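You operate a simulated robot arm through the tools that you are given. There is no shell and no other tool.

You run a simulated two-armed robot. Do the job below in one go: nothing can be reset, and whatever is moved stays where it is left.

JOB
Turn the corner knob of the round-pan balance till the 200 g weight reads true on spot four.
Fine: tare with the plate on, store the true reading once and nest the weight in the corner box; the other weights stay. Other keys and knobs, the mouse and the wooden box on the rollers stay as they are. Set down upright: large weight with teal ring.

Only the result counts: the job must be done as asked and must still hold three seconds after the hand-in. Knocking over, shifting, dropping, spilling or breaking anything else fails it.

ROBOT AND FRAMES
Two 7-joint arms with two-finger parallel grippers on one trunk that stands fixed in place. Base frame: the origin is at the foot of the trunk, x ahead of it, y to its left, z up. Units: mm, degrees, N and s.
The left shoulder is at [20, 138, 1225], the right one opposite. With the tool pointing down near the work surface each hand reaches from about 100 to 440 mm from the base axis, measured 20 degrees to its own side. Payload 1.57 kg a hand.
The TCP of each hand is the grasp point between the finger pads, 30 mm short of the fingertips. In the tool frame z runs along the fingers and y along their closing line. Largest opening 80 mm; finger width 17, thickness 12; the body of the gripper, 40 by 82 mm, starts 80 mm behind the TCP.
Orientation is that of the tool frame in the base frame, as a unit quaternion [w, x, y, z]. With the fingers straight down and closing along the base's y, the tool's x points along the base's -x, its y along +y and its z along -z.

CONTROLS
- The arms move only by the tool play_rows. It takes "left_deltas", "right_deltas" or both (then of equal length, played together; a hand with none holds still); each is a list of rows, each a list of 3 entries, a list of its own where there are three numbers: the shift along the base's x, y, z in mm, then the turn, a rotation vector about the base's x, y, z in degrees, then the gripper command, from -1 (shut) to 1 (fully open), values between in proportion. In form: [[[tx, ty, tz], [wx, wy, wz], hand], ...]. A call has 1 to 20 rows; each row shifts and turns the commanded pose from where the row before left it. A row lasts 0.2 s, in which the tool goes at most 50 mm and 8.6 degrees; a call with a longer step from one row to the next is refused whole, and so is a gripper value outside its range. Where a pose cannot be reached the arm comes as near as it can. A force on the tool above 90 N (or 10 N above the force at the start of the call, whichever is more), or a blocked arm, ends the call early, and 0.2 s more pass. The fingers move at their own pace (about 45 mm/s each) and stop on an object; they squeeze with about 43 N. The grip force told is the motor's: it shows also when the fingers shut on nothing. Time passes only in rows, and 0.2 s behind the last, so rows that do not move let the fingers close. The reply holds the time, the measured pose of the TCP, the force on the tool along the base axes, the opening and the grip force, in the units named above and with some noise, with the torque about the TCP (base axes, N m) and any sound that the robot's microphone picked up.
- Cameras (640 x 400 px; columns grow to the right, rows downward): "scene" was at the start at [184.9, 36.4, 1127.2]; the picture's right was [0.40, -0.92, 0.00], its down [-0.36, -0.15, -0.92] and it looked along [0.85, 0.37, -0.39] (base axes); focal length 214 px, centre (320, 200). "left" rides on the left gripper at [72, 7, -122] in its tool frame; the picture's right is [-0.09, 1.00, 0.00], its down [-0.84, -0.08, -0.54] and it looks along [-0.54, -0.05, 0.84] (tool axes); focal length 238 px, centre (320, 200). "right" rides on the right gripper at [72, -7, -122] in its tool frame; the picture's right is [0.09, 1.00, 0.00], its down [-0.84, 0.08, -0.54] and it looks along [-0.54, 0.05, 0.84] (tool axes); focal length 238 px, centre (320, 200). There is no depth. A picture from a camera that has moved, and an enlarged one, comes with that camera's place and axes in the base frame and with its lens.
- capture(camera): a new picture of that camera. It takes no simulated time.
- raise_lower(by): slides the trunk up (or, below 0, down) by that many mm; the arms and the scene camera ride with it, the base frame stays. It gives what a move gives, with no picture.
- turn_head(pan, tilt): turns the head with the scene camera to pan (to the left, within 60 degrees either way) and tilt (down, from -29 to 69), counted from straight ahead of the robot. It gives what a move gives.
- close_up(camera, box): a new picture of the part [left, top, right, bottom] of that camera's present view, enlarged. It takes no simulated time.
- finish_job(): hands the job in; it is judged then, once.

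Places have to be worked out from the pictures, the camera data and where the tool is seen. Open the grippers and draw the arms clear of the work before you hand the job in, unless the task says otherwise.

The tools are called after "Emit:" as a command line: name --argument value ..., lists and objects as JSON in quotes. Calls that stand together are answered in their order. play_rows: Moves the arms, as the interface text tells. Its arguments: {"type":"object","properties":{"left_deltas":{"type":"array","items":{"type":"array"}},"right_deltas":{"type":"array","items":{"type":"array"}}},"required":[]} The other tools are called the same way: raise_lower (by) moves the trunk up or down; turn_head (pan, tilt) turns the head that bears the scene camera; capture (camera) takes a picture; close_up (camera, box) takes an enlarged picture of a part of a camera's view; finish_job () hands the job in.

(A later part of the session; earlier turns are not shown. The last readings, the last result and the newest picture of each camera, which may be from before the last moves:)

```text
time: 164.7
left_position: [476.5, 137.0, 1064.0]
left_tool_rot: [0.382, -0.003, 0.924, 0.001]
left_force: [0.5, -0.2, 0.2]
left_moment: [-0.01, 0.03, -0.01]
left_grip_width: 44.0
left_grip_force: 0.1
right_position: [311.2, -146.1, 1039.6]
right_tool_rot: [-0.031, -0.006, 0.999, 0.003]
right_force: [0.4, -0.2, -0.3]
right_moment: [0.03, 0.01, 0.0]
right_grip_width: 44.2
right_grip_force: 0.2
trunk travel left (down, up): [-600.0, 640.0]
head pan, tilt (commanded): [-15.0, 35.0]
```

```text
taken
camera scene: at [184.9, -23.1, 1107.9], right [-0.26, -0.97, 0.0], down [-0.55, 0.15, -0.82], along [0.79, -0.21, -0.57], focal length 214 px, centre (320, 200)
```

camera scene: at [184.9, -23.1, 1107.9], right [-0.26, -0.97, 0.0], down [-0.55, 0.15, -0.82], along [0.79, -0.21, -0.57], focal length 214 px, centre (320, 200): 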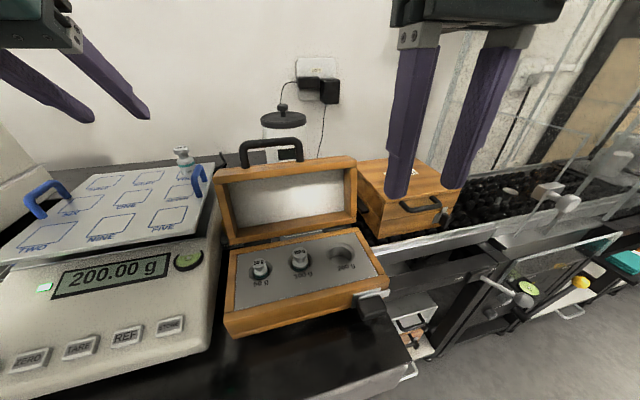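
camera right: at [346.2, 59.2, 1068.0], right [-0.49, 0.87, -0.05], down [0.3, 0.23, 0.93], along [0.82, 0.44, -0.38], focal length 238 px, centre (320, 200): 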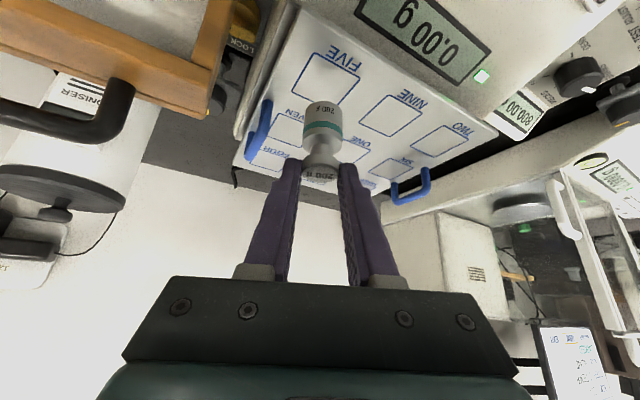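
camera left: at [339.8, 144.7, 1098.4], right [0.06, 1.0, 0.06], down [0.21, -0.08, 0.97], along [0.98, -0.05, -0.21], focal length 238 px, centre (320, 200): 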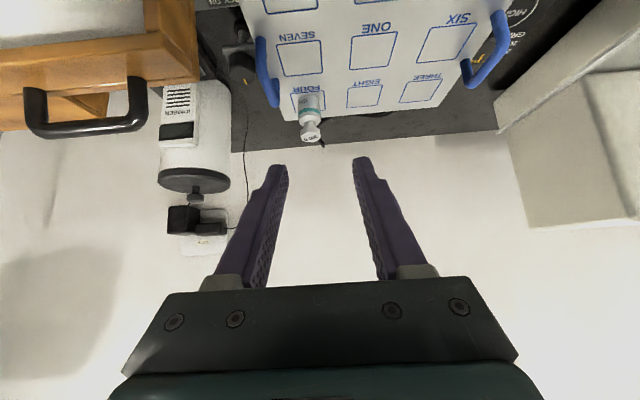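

Approaching to ~45 mm short of the grasp pose along the finger axis.

Emit:
play_rows --left_deltas '[[[9, -1.6, -5.4], [0, 0, 0], 0.1], [[9, -1.6, -5.4], [0, 0, 0], 0.1], [[9, -1.6, -5.4], [0, 0, 0], 0.1], [[9, -1.6, -5.4], [0, 0, 0], 0.1], [[9, -1.6, -5.4], [0, 0, 0], 0.1], [[9, -1.6, -5.4], [0, 0, 0], 0.1], [[9, -1.6, -5.4], [0, 0, 0], 0.1], [[9, -1.6, -5.4], [0, 0, 0], 0.1], [[0, 0, 0], [0, 0, 0], 0.1]]'

Emit:
close_up --camera "left" --box '[240, 60, 400, 200]'

```text
time: 166.7
left_position: [548.8, 124.7, 1022.9]
left_tool_rot: [0.382, -0.002, 0.924, 0.001]
left_force: [-0.1, -0.3, -0.6]
left_moment: [0.01, 0.01, 0.04]
left_grip_width: 44.1
left_grip_force: 0.1
right_position: [310.9, -146.5, 1039.7]
right_tool_rot: [-0.03, -0.006, 1.0, 0.003]
right_force: [-0.2, -0.5, 0.3]
right_moment: [-0.02, 0.0, -0.02]
right_grip_width: 44.0
right_grip_force: 0.0
trunk travel left (down, up): [-600.0, 640.0]
head pan, tilt (commanded): [-15.0, 35.0]
```

```text
2.86 times, centred on (320, 130) of left
camera zoom: at [412.1, 131.8, 1055.8], right [0.06, 1.0, 0.06], down [0.21, -0.08, 0.97], along [0.98, -0.05, -0.21], focal length 681 px, centre (320, 400)
```

zoom: 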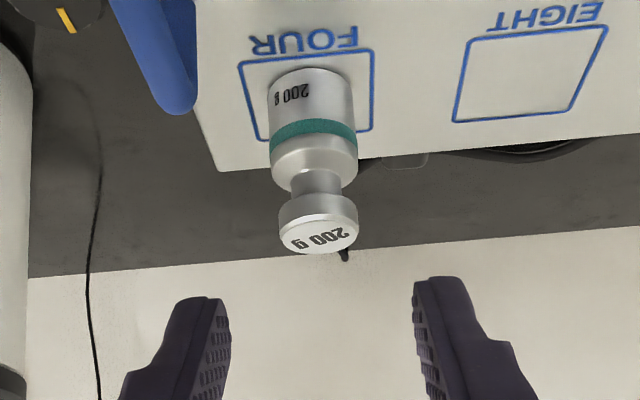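

Well aligned. Advancing along the finger axis onto the head.

Emit:
play_rows --left_deltas '[[[7.5, 0, -7.8], [0, 0, 0], 0.1], [[7.5, 0, -7.8], [0, 0, 0], 0.1], [[7.5, 0, -7.8], [0, 0, 0], 0.1], [[7.5, 0, -7.8], [0, 0, 0], 0.1], [[7.5, 0, -7.8], [0, 0, 0], 0.1], [[6.5, 0, -7.5], [0, 0, 0], 0.1], [[0, 0, 0], [0, 0, 0], 0.1]]'

Emit:
close_up --camera "left" --box '[240, 80, 400, 200]'

```text
time: 168.3
left_position: [593.2, 125.0, 975.3]
left_tool_rot: [0.382, -0.001, 0.924, 0.0]
left_force: [-0.5, 0.1, -0.2]
left_moment: [0.0, -0.01, 0.02]
left_grip_width: 43.9
left_grip_force: 0.0
right_position: [311.4, -145.5, 1039.5]
right_tool_rot: [-0.031, -0.005, 1.0, 0.004]
right_force: [-0.5, -0.2, 0.4]
right_moment: [-0.03, -0.02, 0.02]
right_grip_width: 43.7
right_grip_force: 0.0
trunk travel left (down, up): [-600.0, 640.0]
head pan, tilt (commanded): [-15.0, 35.0]
```

```text
3.33 times, centred on (320, 140) of left
camera zoom: at [456.0, 132.6, 1009.0], right [0.06, 1.0, 0.06], down [0.21, -0.08, 0.97], along [0.98, -0.05, -0.21], focal length 794 px, centre (320, 400)
```

zoom: 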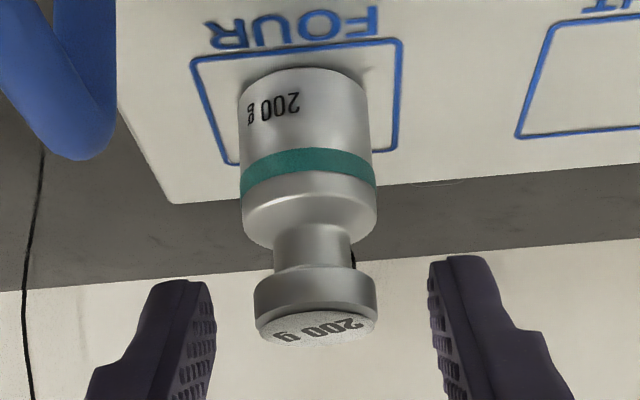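

Good straddle; 1 mm y trim and close.

Emit:
play_rows --left_deltas '[[[0, -1, 0], [0, 0, 0], 0.1], [[0, 0, 0], [0, 0, 0], -0.2], [[0, 0, 0], [0, 0, 0], -0.35], [[0, 0, 0], [0, 0, 0], -1], [[0, 0, 0], [0, 0, 0], -1], [[0, 0, 0], [0, 0, 0], -1], [[0, 0, 0], [0, 0, 0], -1], [[0, 0, 0], [0, 0, 0], -1]]'

Emit:
play_rows --left_deltas '[[[0, 0, 1], [0, 0, 0], -1], [[0, 0, 1], [0, 0, 0], -1], [[0, 0, 1], [0, 0, 0], -1], [[0, 0, 2], [0, 0, 0], -1]]'

Emit:
close_up --camera "left" --box '[240, 40, 400, 200]'

Emit:
capture --camera "scene"

```text
time: 170.1
left_position: [593.6, 125.2, 975.8]
left_tool_rot: [0.382, -0.002, 0.924, 0.001]
left_force: [0.0, 0.6, 0.6]
left_moment: [0.02, -0.01, -0.01]
left_grip_width: 23.9
left_grip_force: 36.1
right_position: [310.9, -145.7, 1040.0]
right_tool_rot: [-0.031, -0.005, 0.999, 0.004]
right_force: [-0.2, -0.1, 0.2]
right_moment: [0.02, 0.0, 0.01]
right_grip_width: 44.1
right_grip_force: 0.1
trunk travel left (down, up): [-600.0, 640.0]
head pan, tilt (commanded): [-15.0, 35.0]
```

```text
time: 171.1
left_position: [593.3, 123.5, 979.3]
left_tool_rot: [0.381, -0.003, 0.924, 0.001]
left_force: [0.1, 1.6, -1.8]
left_moment: [0.0, 0.03, -0.02]
left_grip_width: 24.2
left_grip_force: 36.1
right_position: [311.2, -145.9, 1039.3]
right_tool_rot: [-0.031, -0.006, 0.999, 0.003]
right_force: [0.7, -0.2, 0.2]
right_moment: [0.01, -0.01, -0.02]
right_grip_width: 43.9
right_grip_force: 0.2
trunk travel left (down, up): [-600.0, 640.0]
head pan, tilt (commanded): [-15.0, 35.0]
```

```text
2.50 times, centred on (320, 120) of left
camera zoom: at [455.0, 130.9, 1014.0], right [0.06, 1.0, 0.06], down [0.21, -0.08, 0.97], along [0.98, -0.05, -0.22], focal length 596 px, centre (320, 400)
```

zoom: 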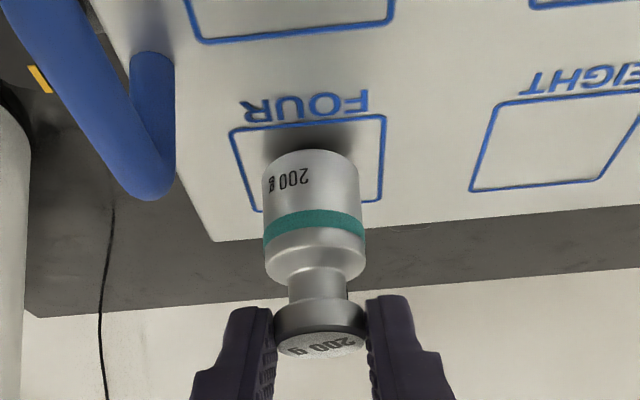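

```text
taken
camera scene: at [184.7, -23.1, 1107.9], right [-0.26, -0.97, 0.0], down [-0.55, 0.15, -0.82], along [0.79, -0.21, -0.57], focal length 214 px, centre (320, 200)
```

scene: 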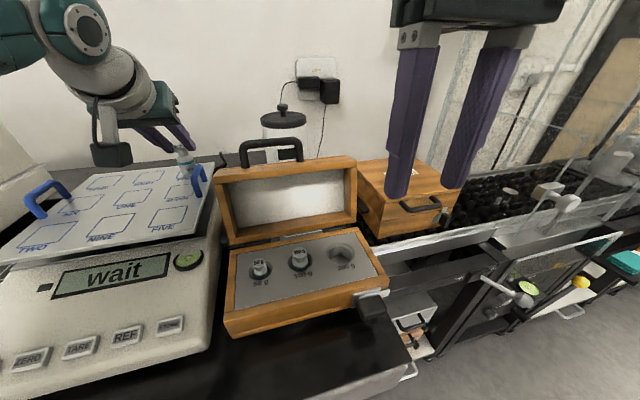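

Weight lifted off FOUR. Raising to clear the handle, then moving back to above FIVE.

Emit:
play_rows --left_deltas '[[[0, 0, 3], [0, 0, 0], -1], [[0, 0, 4], [0, 0, 0], -1], [[0, 0, 5], [0, 0, 0], -1], [[0, 0, 5], [0, 0, 0], -1], [[0, 0, 5], [0, 0, 0], -1], [[0, 0, 5], [0, 0, 0], -1], [[0, 0, 5], [0, 0, 0], -1], [[0, 0, 5], [0, 0, 0], -1], [[0, 0, 5], [0, 0, 0], -1], [[0, 0, 3], [0, 0, 0], -1]]'

Emit:
play_rows --left_deltas '[[[-4, 0, 0], [0, 0, 0], -1], [[-8, 0, 0], [0, 0, 0], -1], [[-10, 0, 0], [0, 0, 0], -1], [[-10, 0, 0], [0, 0, 0], -1], [[-10, 0, 0], [0, 0, 0], -1], [[-10, 0, 0], [0, 0, 0], -1], [[-10, 0, 0], [0, 0, 0], -1], [[-10, 0, 0], [0, 0, 0], -1], [[-10, 0, 0], [0, 0, 0], -1], [[-10, 0, 0], [0, 0, 0], -1], [[-10, 0, 0], [0, 0, 0], -1], [[-10, 0, 0], [0, 0, 0], -1], [[-10, 0, 0], [0, 0, 0], -1], [[-8, 0, 0], [0, 0, 0], -1], [[-6, 0, 0], [0, 0, 0], -1], [[-4, 0, 0], [0, 0, 0], -1]]'

Emit:
capture --camera "left"

Emit:
capture --camera "scene"

```text
time: 173.3
left_position: [594.1, 124.3, 1024.7]
left_tool_rot: [0.38, -0.002, 0.925, 0.001]
left_force: [0.4, -0.2, -1.9]
left_moment: [-0.01, 0.02, -0.03]
left_grip_width: 24.3
left_grip_force: 35.8
right_position: [311.6, -145.6, 1038.9]
right_tool_rot: [-0.032, -0.006, 0.999, 0.003]
right_force: [0.6, -0.8, -0.2]
right_moment: [0.01, -0.01, -0.01]
right_grip_width: 44.1
right_grip_force: 0.1
trunk travel left (down, up): [-600.0, 640.0]
head pan, tilt (commanded): [-15.0, 35.0]
```

```text
time: 176.7
left_position: [454.2, 124.7, 1026.2]
left_tool_rot: [0.381, -0.001, 0.924, 0.0]
left_force: [0.2, -0.5, -1.9]
left_moment: [-0.01, 0.01, -0.02]
left_grip_width: 24.3
left_grip_force: 35.6
right_position: [310.6, -145.9, 1039.4]
right_tool_rot: [-0.031, -0.006, 1.0, 0.003]
right_force: [0.1, 0.0, -0.4]
right_moment: [0.03, -0.02, 0.03]
right_grip_width: 44.0
right_grip_force: 0.1
trunk travel left (down, up): [-600.0, 640.0]
head pan, tilt (commanded): [-15.0, 35.0]
```

```text
taken
camera left: at [315.6, 131.2, 1059.3], right [0.06, 1.0, 0.06], down [0.21, -0.08, 0.97], along [0.98, -0.05, -0.22], focal length 238 px, centre (320, 200)
```

left: 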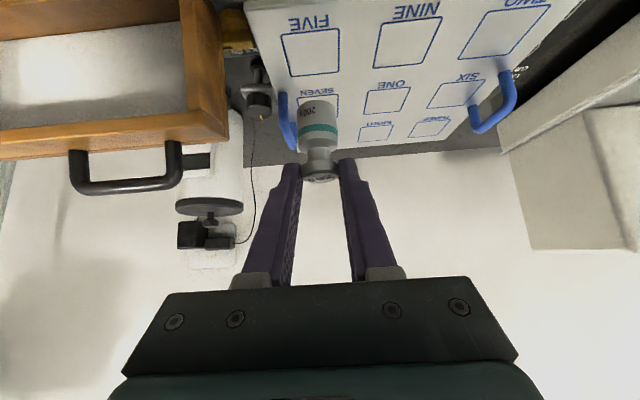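

```text
taken
camera scene: at [184.8, -23.1, 1107.9], right [-0.26, -0.97, 0.0], down [-0.55, 0.15, -0.82], along [0.79, -0.21, -0.57], focal length 214 px, centre (320, 200)
```

scene: 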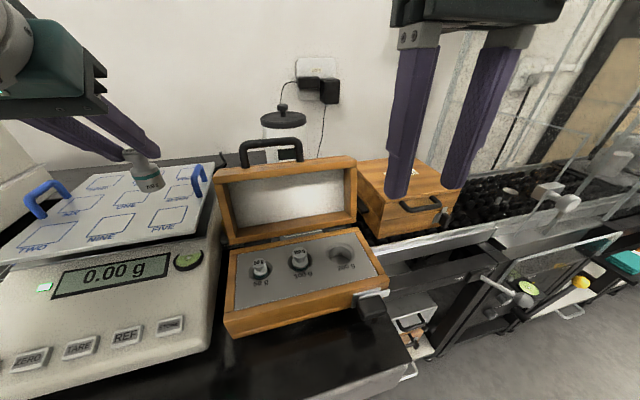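

Over FIVE with 0.00 g displayed. Lowering to near contact.

Emit:
play_rows --left_deltas '[[[-0.5, 0, -4], [0, 0, 0], -1], [[-0.5, 0, -7], [0, 0, 0], -1], [[-0.5, 0, -8], [0, 0, 0], -1], [[0, 0, -8], [0, 0, 0], -1], [[0, 0, -7], [0, 0, 0], -1], [[0, 0, -5], [0, 0, 0], -1], [[0, 0, -4], [0, 0, 0], -1], [[0, 0, -2], [0, 0, 0], -1], [[0, 0, -1], [0, 0, 0], -1], [[0, 0, -1], [0, 0, 0], -1]]'

Emit:
close_up --camera "scene" --box '[20, 130, 220, 300]'

```text
time: 178.9
left_position: [452.7, 123.4, 977.0]
left_tool_rot: [0.381, -0.002, 0.924, 0.001]
left_force: [-0.3, 0.7, -2.1]
left_moment: [-0.01, 0.02, -0.01]
left_grip_width: 23.9
left_grip_force: 35.8
right_position: [311.2, -145.9, 1038.7]
right_tool_rot: [-0.03, -0.006, 1.0, 0.003]
right_force: [-0.1, -0.7, -0.2]
right_moment: [-0.03, 0.02, -0.02]
right_grip_width: 44.0
right_grip_force: 0.0
trunk travel left (down, up): [-600.0, 640.0]
head pan, tilt (commanded): [-15.0, 35.0]
```

```text
2.35 times, centred on (120, 215) of scene
camera zoom: at [184.8, -23.1, 1107.9], right [-0.26, -0.97, 0.0], down [-0.55, 0.15, -0.82], along [0.79, -0.21, -0.57], focal length 505 px, centre (791, 165)
```

zoom: 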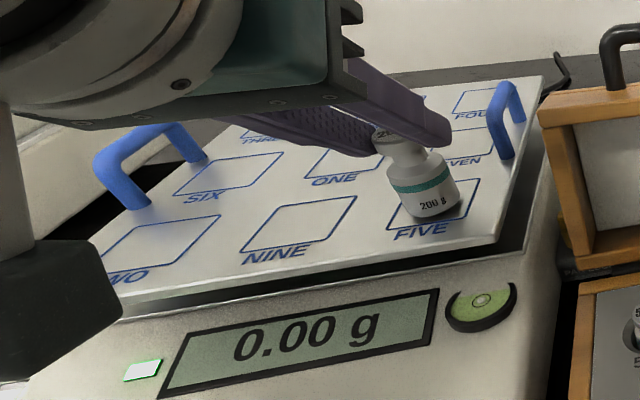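

Not touching yet; stepping down 0.7 mm at a time until contact.

Emit:
play_rows --left_deltas '[[[0, 0, -0.7], [0, 0, 0], -1], [[0, 0, -0.7], [0, 0, 0], -1], [[0, 0, -0.7], [0, 0, 0], -1], [[0, 0, 0], [0, 0, 0], -1]]'

Emit:
close_up --camera "scene" --box '[20, 130, 220, 300]'

```text
time: 179.9
left_position: [452.9, 123.2, 975.0]
left_tool_rot: [0.381, -0.001, 0.925, 0.0]
left_force: [0.5, -0.8, -2.6]
left_moment: [0.02, 0.03, 0.02]
left_grip_width: 23.9
left_grip_force: 35.8
right_position: [311.0, -145.4, 1039.3]
right_tool_rot: [-0.031, -0.006, 1.0, 0.004]
right_force: [0.2, -0.2, 0.1]
right_moment: [-0.01, 0.0, 0.0]
right_grip_width: 44.2
right_grip_force: 0.1
trunk travel left (down, up): [-600.0, 640.0]
head pan, tilt (commanded): [-15.0, 35.0]
```

```text
2.35 times, centred on (120, 215) of scene
camera zoom: at [184.8, -23.1, 1107.9], right [-0.26, -0.97, 0.0], down [-0.55, 0.15, -0.82], along [0.79, -0.21, -0.57], focal length 505 px, centre (791, 165)
```

zoom: 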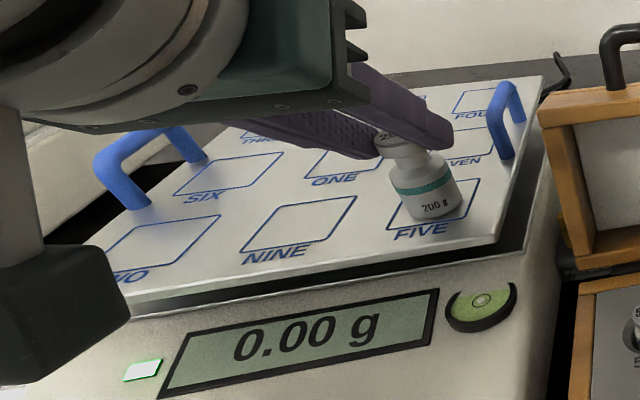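

Emit:
play_rows --left_deltas '[[[0, 0, -0.6], [0, 0, 0], -1], [[0, 0, -0.6], [0, 0, 0], -1], [[0, 0, 0], [0, 0, 0], -1]]'

Emit:
close_up --camera "scene" --box '[20, 130, 220, 300]'

```text
time: 180.7
left_position: [453.4, 123.8, 975.0]
left_tool_rot: [0.382, -0.002, 0.924, -0.001]
left_force: [-0.8, -1.2, 4.4]
left_moment: [-0.04, -0.03, -0.05]
left_grip_width: 24.1
left_grip_force: 36.0
right_position: [311.7, -146.7, 1039.6]
right_tool_rot: [-0.029, -0.006, 1.0, 0.003]
right_force: [0.0, -0.1, -0.4]
right_moment: [0.0, 0.05, -0.01]
right_grip_width: 43.8
right_grip_force: 0.1
trunk travel left (down, up): [-600.0, 640.0]
head pan, tilt (commanded): [-15.0, 35.0]
```

```text
2.35 times, centred on (120, 215) of scene
camera zoom: at [185.0, -23.1, 1108.0], right [-0.26, -0.97, 0.0], down [-0.55, 0.15, -0.82], along [0.79, -0.21, -0.57], focal length 505 px, centre (791, 165)
```

zoom: 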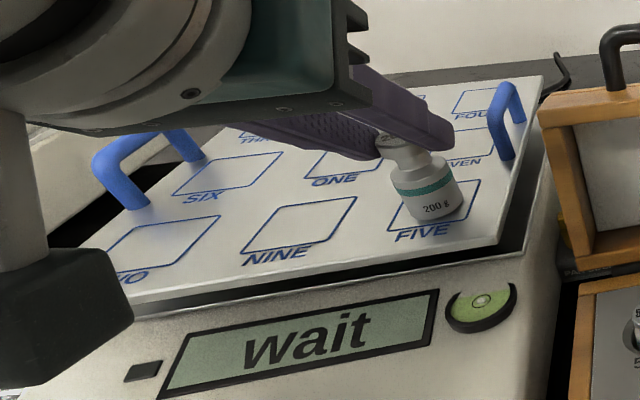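

Seated on FIVE (+4.4 N). Releasing gently and withdrawing the left hand along its axis, then moving it left out of the right arm's way.

Emit:
play_rows --left_deltas '[[[0, 0, 0.3], [0, 0, 0], -0.36], [[0, 0, 0], [0, 0, 0], -0.3], [[0, 0, 0], [0, 0, 0], -0.2], [[0, 0, 0], [0, 0, 0], -0.1], [[0, 0, 0], [0, 0, 0], 0.05], [[0, 0, 0], [0, 0, 0], 0.1], [[0, 0, 0], [0, 0, 0], 0.1]]'

Emit:
close_up --camera "scene" --box '[20, 130, 220, 300]'

Emit:
close_up --camera "left" --box '[240, 40, 400, 200]'

```text
time: 182.3
left_position: [451.7, 122.9, 975.0]
left_tool_rot: [0.381, -0.002, 0.924, 0.001]
left_force: [0.1, -0.7, -0.2]
left_moment: [-0.01, -0.01, 0.0]
left_grip_width: 44.1
left_grip_force: 0.1
right_position: [311.3, -145.7, 1039.3]
right_tool_rot: [-0.03, -0.007, 1.0, 0.004]
right_force: [-0.7, 0.3, 0.5]
right_moment: [0.0, -0.04, 0.01]
right_grip_width: 43.9
right_grip_force: 0.1
trunk travel left (down, up): [-600.0, 640.0]
head pan, tilt (commanded): [-15.0, 35.0]
```

```text
2.35 times, centred on (120, 215) of scene
camera zoom: at [184.9, -23.1, 1107.9], right [-0.26, -0.97, 0.0], down [-0.55, 0.15, -0.82], along [0.79, -0.21, -0.57], focal length 505 px, centre (791, 165)
```

zoom: 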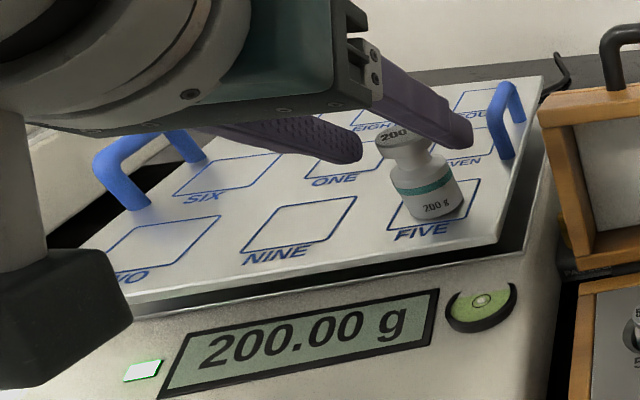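

```text
2.50 times, centred on (320, 120) of left
camera zoom: at [315.1, 130.4, 1008.7], right [0.06, 1.0, 0.06], down [0.21, -0.08, 0.97], along [0.98, -0.05, -0.21], focal length 596 px, centre (320, 400)
```

zoom: 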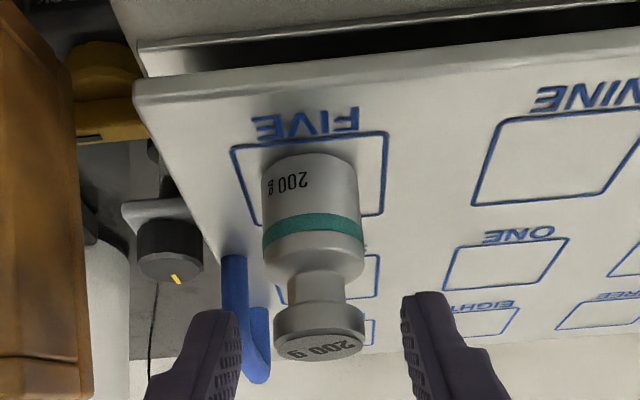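

200.00 g displayed. I lift the left hand vertically off the weight and park it to the left.

Emit:
play_rows --left_deltas '[[[0, 0, 4], [0, 0, 0], 0.1], [[0, 0, 8], [0, 0, 0], 0.1], [[0, 0, 10], [0, 0, 0], 0.1], [[0, 0, 12], [0, 0, 0], 0.1], [[0, 0, 12], [0, 0, 0], 0.1], [[0, 0, 12], [0, 0, 0], 0.1], [[2, 12, 8], [0, 1, 0], 0.1], [[2, 18, 6], [0, 1, 0], 0.1], [[0, 20, 4], [0, 1, 0], 0.1], [[0, 20, 4], [0, 1, 0], 0.1], [[0, 20, 4], [0, 1, 0], 0.1], [[-2, 20, 2], [0, 1, 0], 0.1], [[-3, 20, 2], [0, 1, 0], 0.1], [[-4, 20, 0], [0, 1, 0], 0.1], [[-4, 20, 0], [0, 1, 0], 0.1], [[-4, 20, 0], [0, 1, 0], 0.1], [[-4, 20, 0], [0, 1, 0], 0.1]]'

Emit:
capture --camera "scene"

Emit:
capture --camera "left"

```text
time: 185.9
left_position: [432.9, 332.7, 1062.8]
left_tool_rot: [0.29, -0.002, 0.957, 0.001]
left_force: [0.2, -0.5, -0.4]
left_moment: [0.01, 0.02, 0.01]
left_grip_width: 43.8
left_grip_force: 0.0
right_position: [311.5, -145.4, 1039.4]
right_tool_rot: [-0.031, -0.007, 1.0, 0.003]
right_force: [-0.9, -0.7, 0.4]
right_moment: [0.03, 0.0, 0.03]
right_grip_width: 44.0
right_grip_force: 0.0
trunk travel left (down, up): [-600.0, 640.0]
head pan, tilt (commanded): [-15.0, 35.0]
```

```text
taken
camera scene: at [184.9, -23.1, 1107.9], right [-0.26, -0.97, 0.0], down [-0.55, 0.15, -0.82], along [0.79, -0.21, -0.57], focal length 214 px, centre (320, 200)
```

scene: 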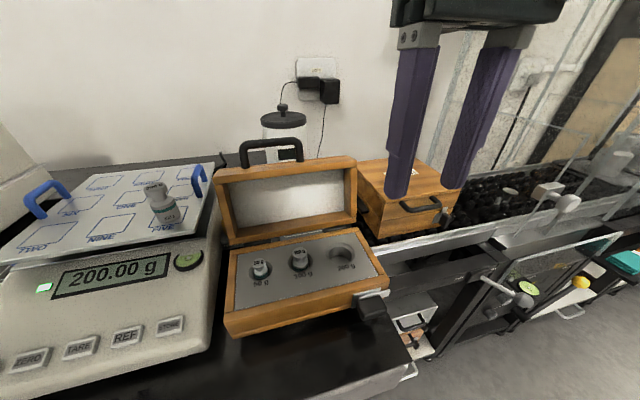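

```text
taken
camera left: at [305.8, 339.8, 1122.5], right [0.07, 1.0, 0.05], down [0.39, -0.08, 0.92], along [0.92, -0.05, -0.4], focal length 238 px, centre (320, 200)
```

left: 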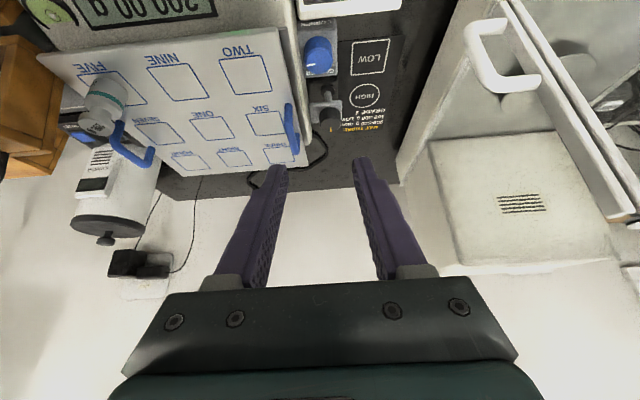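

All quiet, 200.00 g. Now the right hand: tilt 35° and move in front of the lid toward FIVE (head turned left to give it room).

Emit:
turn_head --pan 30 --tilt 35

Emit:
play_rows --right_deltas '[[[7.5, 5.6, -3.6], [0, -4.8, -0.1], 0.1], [[7.5, 5.6, -3.6], [0, -4.8, -0.1], 0.1], [[7.5, 5.6, -3.6], [0, -4.8, -0.1], 0.1], [[7.5, 5.6, -3.6], [0, -4.8, -0.1], 0.1], [[7.5, 5.6, -3.6], [0, -4.8, -0.1], 0.1], [[7.5, 5.6, -3.6], [0, -4.8, -0.1], 0.1], [[7.5, 5.6, -3.6], [0, -4.8, -0.1], 0.1], [[7.5, 5.6, -3.6], [0, -4.8, -0.1], 0.1], [[0, 12, 0], [0, 0, 0], 0.1], [[0, 15, 0], [0, 0, 0], 0.1], [[0, 15, 0], [0, 0, 0], 0.1], [[0, 15, 0], [0, 0, 0], 0.1], [[0, 15, 0], [0, 0, 0], 0.1], [[0, 15, 0], [0, 0, 0], 0.1], [[0, 15, 0], [0, 0, 0], 0.1], [[0, 12, 0], [0, 0, 0], 0.1]]'

Emit:
capture --camera "right"

Emit:
capture --camera "scene"

```text
time: 187.0
left_position: [434.4, 332.1, 1063.2]
left_tool_rot: [0.292, -0.002, 0.956, 0.0]
left_force: [0.2, 0.2, -0.2]
left_moment: [0.03, -0.01, 0.02]
left_grip_width: 43.9
left_grip_force: 0.1
right_position: [312.2, -146.2, 1039.1]
right_tool_rot: [-0.031, -0.006, 0.999, 0.003]
right_force: [0.3, -0.6, 0.0]
right_moment: [0.05, 0.03, 0.04]
right_grip_width: 43.9
right_grip_force: 0.1
trunk travel left (down, up): [-600.0, 640.0]
head pan, tilt (commanded): [30.0, 35.0]
```

```text
time: 190.4
left_position: [435.1, 332.8, 1062.9]
left_tool_rot: [0.292, -0.002, 0.957, 0.0]
left_force: [-0.1, 0.1, 0.1]
left_moment: [-0.01, 0.0, -0.04]
left_grip_width: 43.9
left_grip_force: 0.1
right_position: [370.1, 11.7, 1010.3]
right_tool_rot: [0.3, 0.0, 0.954, 0.002]
right_force: [-0.8, 1.1, 0.0]
right_moment: [-0.04, -0.02, -0.02]
right_grip_width: 44.0
right_grip_force: 0.2
trunk travel left (down, up): [-600.0, 640.0]
head pan, tilt (commanded): [30.0, 35.0]
```

```text
taken
camera right: at [242.2, 5.7, 1069.1], right [-0.08, 1.0, -0.05], down [0.38, 0.07, 0.92], along [0.92, 0.05, -0.38], focal length 238 px, centre (320, 200)
```

right: 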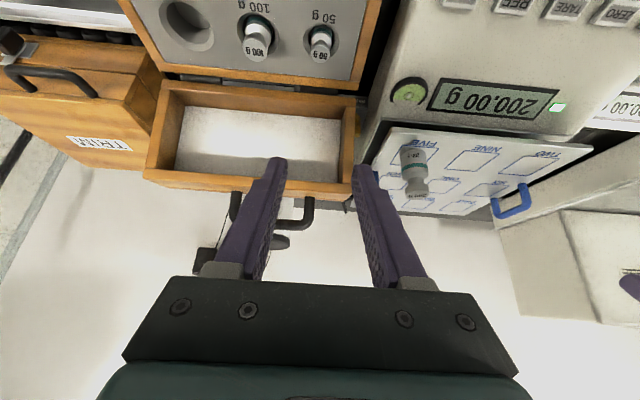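

```text
taken
camera scene: at [176.1, 43.8, 1107.9], right [0.5, -0.87, 0.0], down [-0.5, -0.29, -0.82], along [0.71, 0.41, -0.57], focal length 214 px, centre (320, 200)
```

scene: 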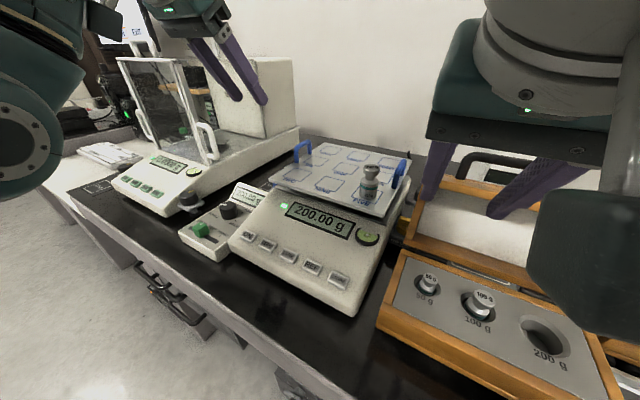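

Path is clear. Continuing to the pre-grasp with 25° yaw, about 50 mm short of the weight along the finger axis.

Emit:
play_rows --right_deltas '[[[5.6, 8.7, 0.8], [0, 0, 2.27], 0.1], [[5.6, 8.7, 0.8], [0, 0, 2.27], 0.1], [[5.6, 8.7, 0.8], [0, 0, 2.27], 0.1], [[5.6, 8.7, 0.8], [0, 0, 2.27], 0.1], [[5.6, 8.7, 0.8], [0, 0, 2.27], 0.1], [[5.6, 8.7, 0.8], [0, 0, 2.27], 0.1], [[5.6, 8.7, 0.8], [0, 0, 2.27], 0.1], [[5.6, 8.7, 0.8], [0, 0, 2.27], 0.1], [[5.6, 8.7, 0.8], [0, 0, 2.27], 0.1], [[5.6, 8.7, 0.8], [0, 0, 2.27], 0.1], [[5.6, 8.7, 0.8], [0, 0, 2.27], 0.1], [[0, 0, 0], [0, 0, 0], 0.1]]'

Emit:
close_up --camera "right" --box '[220, 60, 420, 200]'

Emit:
capture --camera "scene"

```text
time: 193.0
left_position: [435.0, 333.1, 1062.0]
left_tool_rot: [0.291, -0.002, 0.957, 0.001]
left_force: [0.2, -0.5, 1.2]
left_moment: [-0.01, 0.01, 0.0]
left_grip_width: 44.0
left_grip_force: 0.0
right_position: [432.1, 109.2, 1019.0]
right_tool_rot: [0.292, -0.207, 0.931, 0.067]
right_force: [-0.3, 0.5, 0.1]
right_moment: [0.0, 0.02, 0.01]
right_grip_width: 44.0
right_grip_force: 0.0
trunk travel left (down, up): [-600.0, 640.0]
head pan, tilt (commanded): [30.0, 35.0]
```

```text
2.86 times, centred on (320, 130) of right
camera zoom: at [319.5, 47.8, 1076.7], right [-0.49, 0.87, -0.05], down [0.31, 0.23, 0.92], along [0.81, 0.44, -0.38], focal length 681 px, centre (320, 400)
```

zoom: 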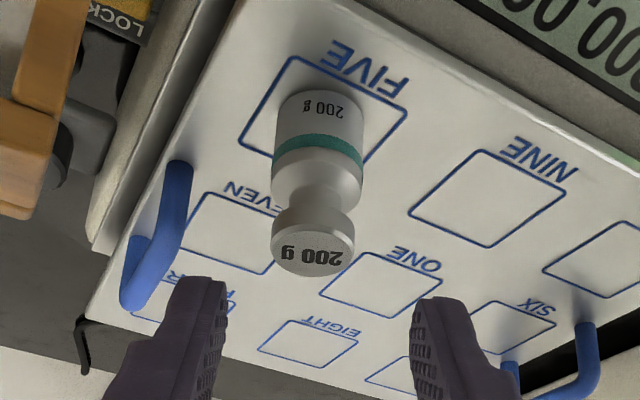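

```text
taken
camera scene: at [176.1, 43.7, 1107.9], right [0.5, -0.87, 0.0], down [-0.5, -0.29, -0.82], along [0.71, 0.41, -0.57], focal length 214 px, centre (320, 200)
```

scene: 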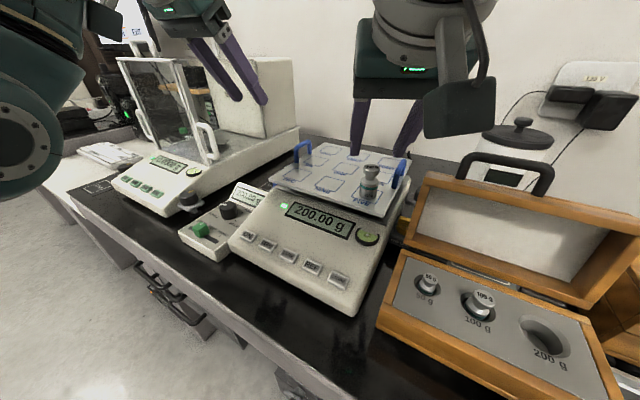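

Slight lateral trim (+1.3,−2.3) and advance 50 mm along the axis to the weight head.

Emit:
play_rows --right_deltas '[[[5.6, 0.5, -6.8], [0, 0, 0], 0.1], [[4.6, 1.5, -6.8], [0, 0, 0], 0.1], [[4.3, 2, -6.8], [0, 0, 0], 0.1], [[4.3, 2, -6.8], [0, 0, 0], 0.1], [[4.3, 2, -6.8], [0, 0, 0], 0.1], [[3.7, 1.7, -5.5], [0, 0, 0], 0.1], [[0, 0, 0], [0, 0, 0], 0.1]]'

Emit:
close_up --camera "right" --box '[240, 80, 400, 200]'

```text
time: 194.6
left_position: [435.1, 333.3, 1061.7]
left_tool_rot: [0.292, -0.002, 0.957, 0.001]
left_force: [-0.5, 0.4, -0.4]
left_moment: [0.02, 0.05, 0.01]
left_grip_width: 43.7
left_grip_force: 0.1
right_position: [458.6, 118.5, 978.8]
right_tool_rot: [0.293, -0.206, 0.931, 0.066]
right_force: [-1.3, 0.1, 0.1]
right_moment: [0.02, 0.01, -0.01]
right_grip_width: 44.3
right_grip_force: 0.1
trunk travel left (down, up): [-600.0, 640.0]
head pan, tilt (commanded): [30.0, 35.0]
```

```text
3.33 times, centred on (320, 140) of right
camera zoom: at [346.0, 58.0, 1037.8], right [-0.49, 0.87, -0.05], down [0.31, 0.23, 0.92], along [0.81, 0.44, -0.38], focal length 794 px, centre (320, 400)
```

zoom: 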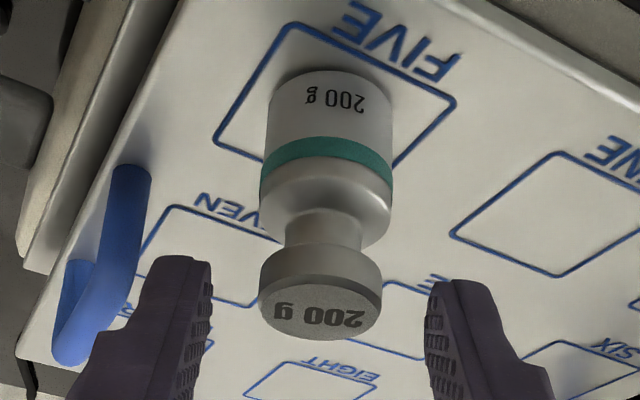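

Centred on the head. 1 mm lower, close, and test-lift slowly.

Emit:
play_rows --right_deltas '[[[0, 0, -1], [0, 0, 0], 0.1], [[0, 0, 0], [0, 0, 0], -0.2], [[0, 0, 0], [0, 0, 0], -0.35], [[0, 0, 0], [0, 0, 0], -1], [[0, 0, 0], [0, 0, 0], -1], [[0, 0, 0], [0, 0, 0], -1], [[0, 0, 0], [0, 0, 0], -1], [[0, 0, 0], [0, 0, 0], -1]]'

Emit:
play_rows --right_deltas '[[[0, 0, 1], [0, 0, 0], -1], [[0, 0, 1], [0, 0, 0], -1], [[0, 0, 1], [0, 0, 0], -1], [[0, 0, 2], [0, 0, 0], -1], [[0, 0, 2], [0, 0, 0], -1]]'

Emit:
close_up --camera "right" --box '[240, 60, 400, 200]'

Emit:
capture --camera "scene"

```text
time: 196.4
left_position: [434.2, 333.1, 1062.5]
left_tool_rot: [0.292, -0.002, 0.956, 0.0]
left_force: [0.5, 0.3, -0.5]
left_moment: [0.02, -0.02, 0.02]
left_grip_width: 43.9
left_grip_force: 0.0
right_position: [459.5, 118.7, 979.5]
right_tool_rot: [0.292, -0.205, 0.932, 0.066]
right_force: [0.1, -0.8, -0.6]
right_moment: [0.0, -0.01, 0.01]
right_grip_width: 24.0
right_grip_force: 35.8
trunk travel left (down, up): [-600.0, 640.0]
head pan, tilt (commanded): [30.0, 35.0]
```

```text
time: 197.6
left_position: [433.5, 332.6, 1062.4]
left_tool_rot: [0.29, -0.003, 0.957, 0.001]
left_force: [-0.1, -0.2, 0.2]
left_moment: [0.0, -0.02, 0.0]
left_grip_width: 44.1
left_grip_force: 0.1
right_position: [459.4, 118.3, 985.4]
right_tool_rot: [0.292, -0.206, 0.931, 0.066]
right_force: [0.4, -1.0, -2.4]
right_moment: [-0.02, 0.03, -0.01]
right_grip_width: 24.3
right_grip_force: 36.3
trunk travel left (down, up): [-600.0, 640.0]
head pan, tilt (commanded): [30.0, 35.0]
```

```text
2.86 times, centred on (320, 130) of right
camera zoom: at [345.7, 57.9, 1043.8], right [-0.49, 0.87, -0.05], down [0.31, 0.23, 0.92], along [0.81, 0.44, -0.38], focal length 681 px, centre (320, 400)
```

zoom: 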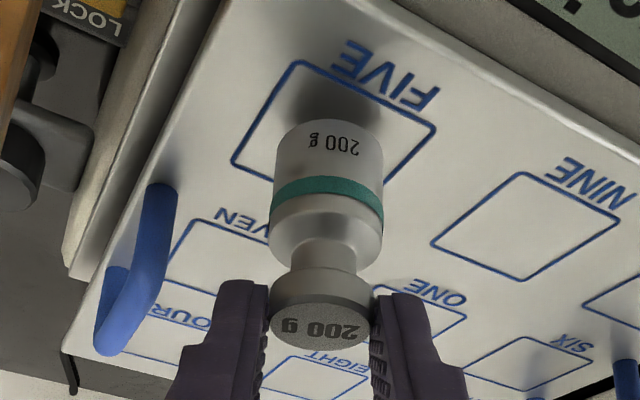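

```text
taken
camera scene: at [176.0, 43.7, 1107.9], right [0.5, -0.87, 0.0], down [-0.5, -0.29, -0.82], along [0.71, 0.41, -0.57], focal length 214 px, centre (320, 200)
```

scene: 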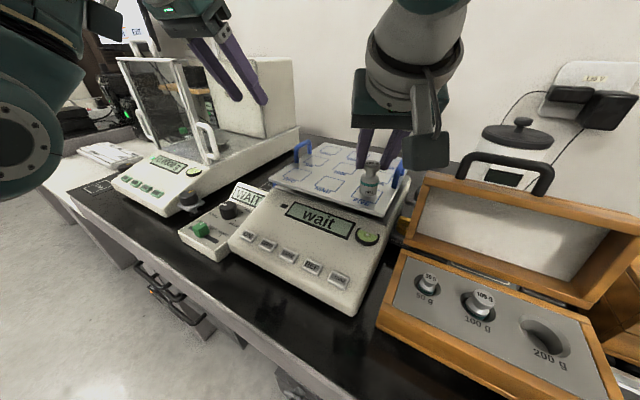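

Lifted cleanly. Raising more, then retracing the path back in front of the lid to the weight box.

Emit:
play_rows --right_deltas '[[[0, 0, 3], [0, 0, 0], -1], [[0, 0, 4], [0, 0, 0], -1], [[0, 0, 5], [0, 0, 0], -1], [[0, 0, 5], [0, 0, 0], -1], [[0, 0, 5], [0, 0, 0], -1], [[0, 0, 4], [0, 0, 0], -1], [[-4, -5, 0], [0, 0, -1.2], -1], [[-7, -8, 0], [0, 0, -2], -1], [[-8, -9.5, 0], [0, 0, -2.2], -1], [[-8, -9.5, 0], [0, 0, -2.2], -1], [[-8, -9.5, 0], [0, 0, -2.2], -1], [[-8, -9.5, 0], [0, 0, -2.2], -1], [[-8, -9.5, 0], [0, 0, -2.2], -1], [[-8, -9.5, 0], [0, 0, -2.2], -1], [[-8, -9.5, 0], [0, 0, -2.2], -1], [[-8, -9.5, 0], [0, 0, -2.2], -1], [[-8, -9.5, 0], [0, 0, -2.2], -1], [[-5, -8, 0], [0, 0, -2], -1]]'

Emit:
capture --camera "right"

Emit:
capture --camera "scene"

```text
time: 201.4
left_position: [432.7, 332.1, 1061.1]
left_tool_rot: [0.29, -0.001, 0.957, 0.0]
left_force: [-0.9, -0.7, -0.4]
left_moment: [0.01, -0.02, 0.01]
left_grip_width: 43.9
left_grip_force: 0.0
right_position: [364.4, 14.1, 1002.7]
right_tool_rot: [0.289, -0.005, 0.957, 0.002]
right_force: [0.2, -0.7, -2.4]
right_moment: [-0.01, 0.02, 0.03]
right_grip_width: 23.9
right_grip_force: 36.2
trunk travel left (down, up): [-600.0, 640.0]
head pan, tilt (commanded): [30.0, 35.0]
```

```text
taken
camera right: at [237.4, 6.2, 1064.8], right [-0.09, 0.99, -0.05], down [0.4, 0.08, 0.91], along [0.91, 0.06, -0.4], focal length 238 px, centre (320, 200)
```

right: 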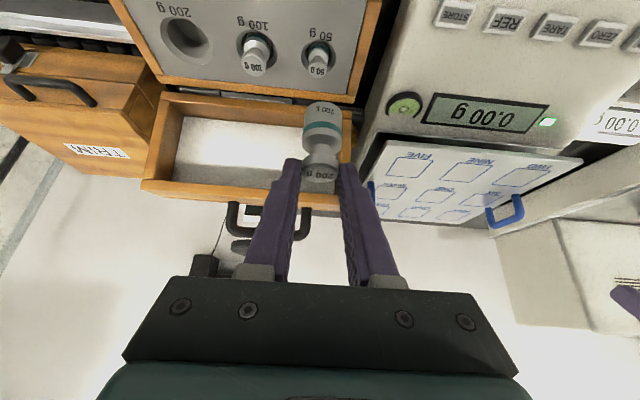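

```text
taken
camera scene: at [176.0, 43.7, 1107.9], right [0.5, -0.87, 0.0], down [-0.5, -0.29, -0.82], along [0.71, 0.41, -0.57], focal length 214 px, centre (320, 200)
```

scene: 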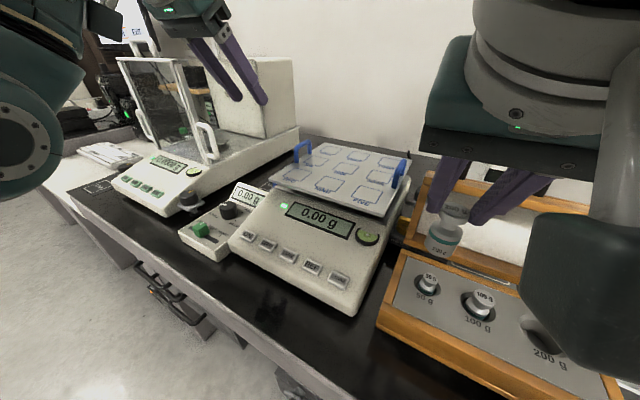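

The pose lags a few mm (arm folded close to the body here), weight still secure. Continuing toward the box at constant height.

Emit:
play_rows --right_deltas '[[[0, -5, 0], [0, 0, 0], -1], [[0, -9, 0], [0, 0, 0], -1], [[0, -10, 0], [0, 0, 0], -1], [[0, -10, 0], [0, 0, 0], -1], [[0, -10, 0], [0, 0, 0], -1], [[0, -10, 0], [0, 0, 0], -1], [[0, -10, 0], [0, 0, 0], -1], [[0, -10, 0], [0, 0, 0], -1], [[0, -10, 0], [0, 0, 0], -1], [[0, -10, 0], [0, 0, 0], -1], [[0, -10, 0], [0, 0, 0], -1], [[0, -9, 0], [0, 0, 0], -1], [[0, -5, 0], [0, 0, 0], -1], [[0, 0, 0], [0, 0, 0], -1]]'

Emit:
capture --camera "right"

Emit:
close_up --camera "right" --box '[220, 30, 420, 198]'

```text
time: 204.4
left_position: [435.2, 332.7, 1063.0]
left_tool_rot: [0.29, -0.002, 0.957, 0.001]
left_force: [-0.4, 0.0, 0.3]
left_moment: [0.0, -0.01, 0.0]
left_grip_width: 43.9
left_grip_force: 0.1
right_position: [373.1, -107.2, 1011.6]
right_tool_rot: [0.301, 0.001, 0.954, 0.001]
right_force: [0.6, -0.3, -1.3]
right_moment: [0.0, 0.01, 0.04]
right_grip_width: 24.0
right_grip_force: 36.2
trunk travel left (down, up): [-600.0, 640.0]
head pan, tilt (commanded): [30.0, 35.0]
```

```text
taken
camera right: at [243.9, -113.7, 1070.2], right [-0.08, 1.0, -0.05], down [0.38, 0.07, 0.92], along [0.92, 0.05, -0.38], focal length 238 px, centre (320, 200)
```

right: 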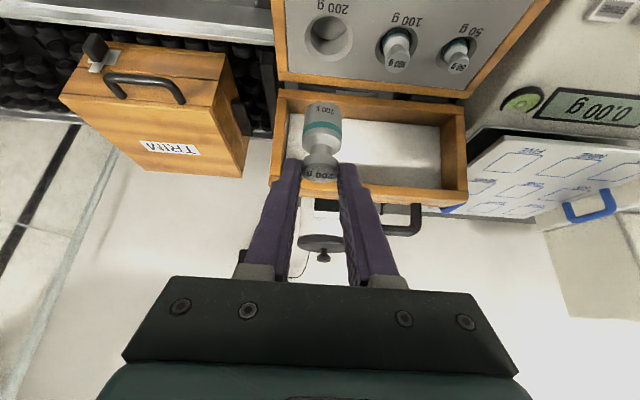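

```text
2.38 times, centred on (320, 114) of right
camera zoom: at [243.9, -113.7, 1070.2], right [-0.08, 1.0, -0.05], down [0.38, 0.07, 0.92], along [0.92, 0.05, -0.38], focal length 568 px, centre (320, 405)
```

zoom: 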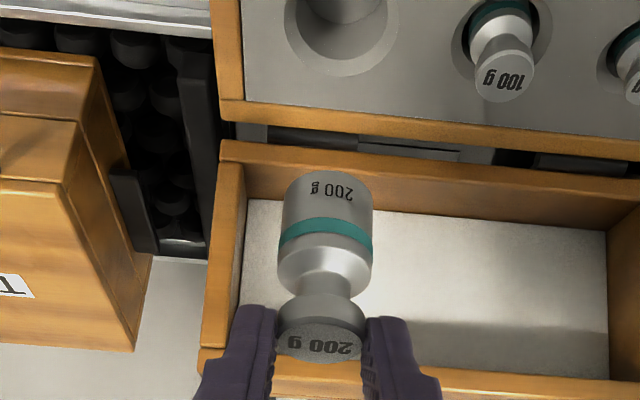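

Back over the box. Correct to x≈370.6, y≈−106 and lower to z≈949, the height at which I have a reference picture from the lift.

Emit:
play_rows --right_deltas '[[[-0.8, 0.4, -5], [0, 0, 0], -1], [[-0.8, 0.4, -8], [0, 0, 0], -1], [[-0.8, 0.3, -10], [0, 0, 0], -1], [[0, 0, -10], [0, 0, 0], -1], [[0, 0, -10], [0, 0, 0], -1], [[0, 0, -8], [0, 0, 0], -1], [[0, 0, -7], [0, 0, 0], -1], [[0, 0, -5], [0, 0, 0], -1], [[0, 0, 0], [0, 0, 0], -1]]'

Emit:
close_up --camera "right" --box '[220, 50, 420, 198]'

Emit:
turn_head --pan 10 --tilt 40

Emit:
close_up --camera "scene" --box '[350, 180, 510, 280]'

```text
time: 206.4
left_position: [434.5, 332.0, 1062.3]
left_tool_rot: [0.291, -0.001, 0.957, 0.0]
left_force: [-0.2, -0.7, 0.3]
left_moment: [-0.02, 0.05, 0.02]
left_grip_width: 44.2
left_grip_force: 0.0
right_position: [368.0, -106.7, 948.9]
right_tool_rot: [0.3, 0.001, 0.954, 0.001]
right_force: [0.1, -0.3, -1.9]
right_moment: [-0.03, 0.03, -0.01]
right_grip_width: 23.9
right_grip_force: 35.7
trunk travel left (down, up): [-600.0, 640.0]
head pan, tilt (commanded): [30.0, 35.0]
```

```text
2.70 times, centred on (320, 124) of right
camera zoom: at [240.4, -112.4, 1007.4], right [-0.08, 1.0, -0.05], down [0.38, 0.08, 0.92], along [0.92, 0.05, -0.38], focal length 644 px, centre (320, 405)
```

zoom: 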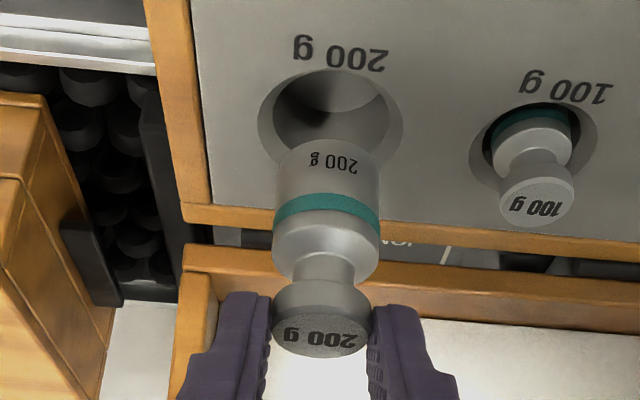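

```text
time: 207.3
left_position: [433.6, 331.7, 1062.8]
left_tool_rot: [0.291, -0.002, 0.957, 0.0]
left_force: [0.8, 1.2, 0.7]
left_moment: [0.0, 0.0, -0.02]
left_grip_width: 44.2
left_grip_force: 0.0
right_position: [368.9, -106.4, 949.6]
right_tool_rot: [0.3, 0.0, 0.954, 0.001]
right_force: [-0.5, -0.7, -2.9]
right_moment: [0.0, 0.02, -0.02]
right_grip_width: 24.0
right_grip_force: 35.5
trunk travel left (down, up): [-600.0, 640.0]
head pan, tilt (commanded): [10.0, 40.0]
```

```text
4.00 times, centred on (430, 230) of scene
camera zoom: at [183.4, 14.6, 1100.3], right [0.17, -0.98, 0.0], down [-0.63, -0.11, -0.77], along [0.75, 0.13, -0.64], focal length 858 px, centre (-120, 80)
```

zoom: 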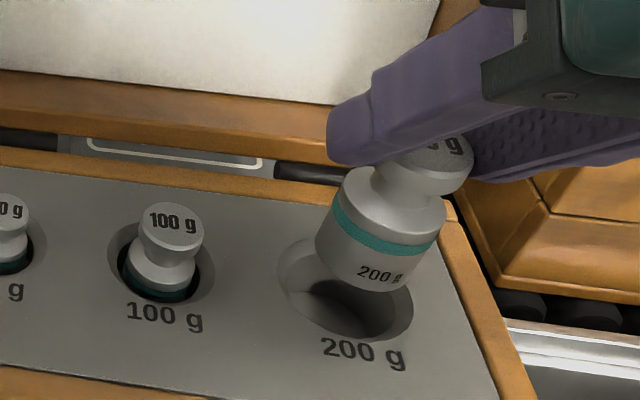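

Very close to the reference. I zoom in more finely to verify hole/weight alignment before inserting.

Emit:
close_up --camera "right" --box '[280, 60, 380, 130]'

Emit:
close_up --camera "scene" --box '[400, 210, 480, 270]'

```text
5.71 times, centred on (330, 95) of right
camera zoom: at [240.4, -112.4, 1007.5], right [-0.08, 1.0, -0.05], down [0.38, 0.07, 0.92], along [0.92, 0.05, -0.38], focal length 1362 px, centre (263, 800)
```

zoom: 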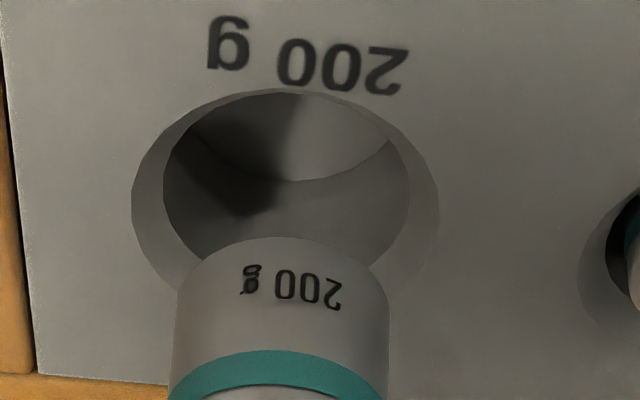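

```text
6.67 times, centred on (440, 240) of scene
camera zoom: at [183.4, 14.6, 1100.3], right [0.17, -0.98, 0.0], down [-0.63, -0.11, -0.77], along [0.75, 0.13, -0.64], focal length 1430 px, centre (-480, -67)
```

zoom: 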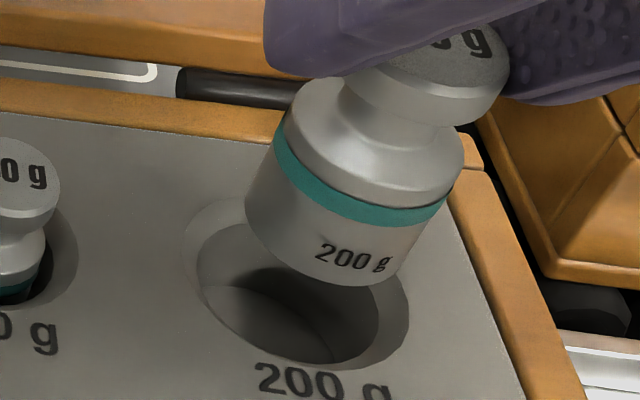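

Comparing with the reference, I need about +1.5 mm in x and −0.9 mm in y. Applying that and lowering toward the hole in small steps.

Emit:
play_rows --right_deltas '[[[0.8, -0.5, -2], [0, 0, 0], -1], [[0.7, -0.4, -3], [0, 0, 0], -1], [[0, 0, -4], [0, 0, 0], -1], [[0, 0, -4], [0, 0, 0], -1], [[0, 0, -3], [0, 0, 0], -1], [[0, 0, 0], [0, 0, 0], -1]]'

Emit:
close_up --camera "right" --box '[270, 60, 390, 150]'

Emit:
close_up --camera "scene" --box '[400, 210, 480, 270]'

```text
time: 208.7
left_position: [434.2, 332.9, 1062.7]
left_tool_rot: [0.29, -0.001, 0.957, 0.0]
left_force: [0.3, 0.2, -0.5]
left_moment: [-0.01, 0.03, 0.0]
left_grip_width: 44.0
left_grip_force: 0.1
right_position: [370.5, -105.3, 933.9]
right_tool_rot: [0.3, 0.0, 0.954, 0.002]
right_force: [0.2, 0.8, -2.2]
right_moment: [0.0, 0.04, -0.02]
right_grip_width: 24.1
right_grip_force: 35.9
trunk travel left (down, up): [-600.0, 640.0]
head pan, tilt (commanded): [10.0, 40.0]
```

```text
4.44 times, centred on (330, 105) of right
camera zoom: at [242.0, -112.9, 991.1], right [-0.08, 1.0, -0.05], down [0.38, 0.07, 0.92], along [0.92, 0.05, -0.38], focal length 1059 px, centre (276, 622)
```

zoom: 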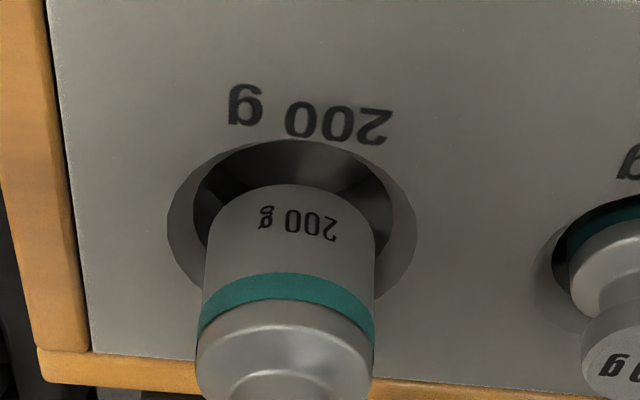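

```text
6.67 times, centred on (440, 240) of scene
camera zoom: at [183.5, 14.5, 1100.3], right [0.17, -0.98, 0.0], down [-0.63, -0.11, -0.77], along [0.75, 0.13, -0.64], focal length 1430 px, centre (-480, -67)
```

zoom: 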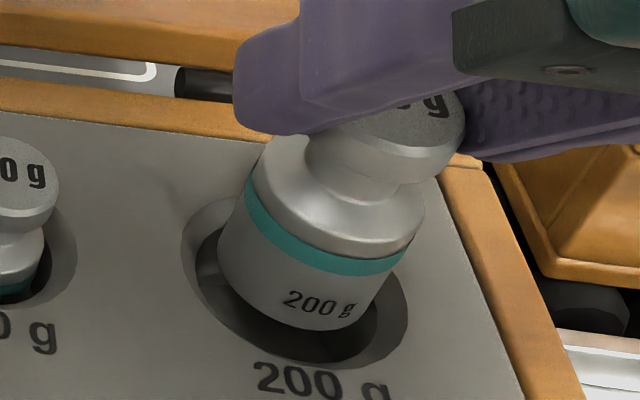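

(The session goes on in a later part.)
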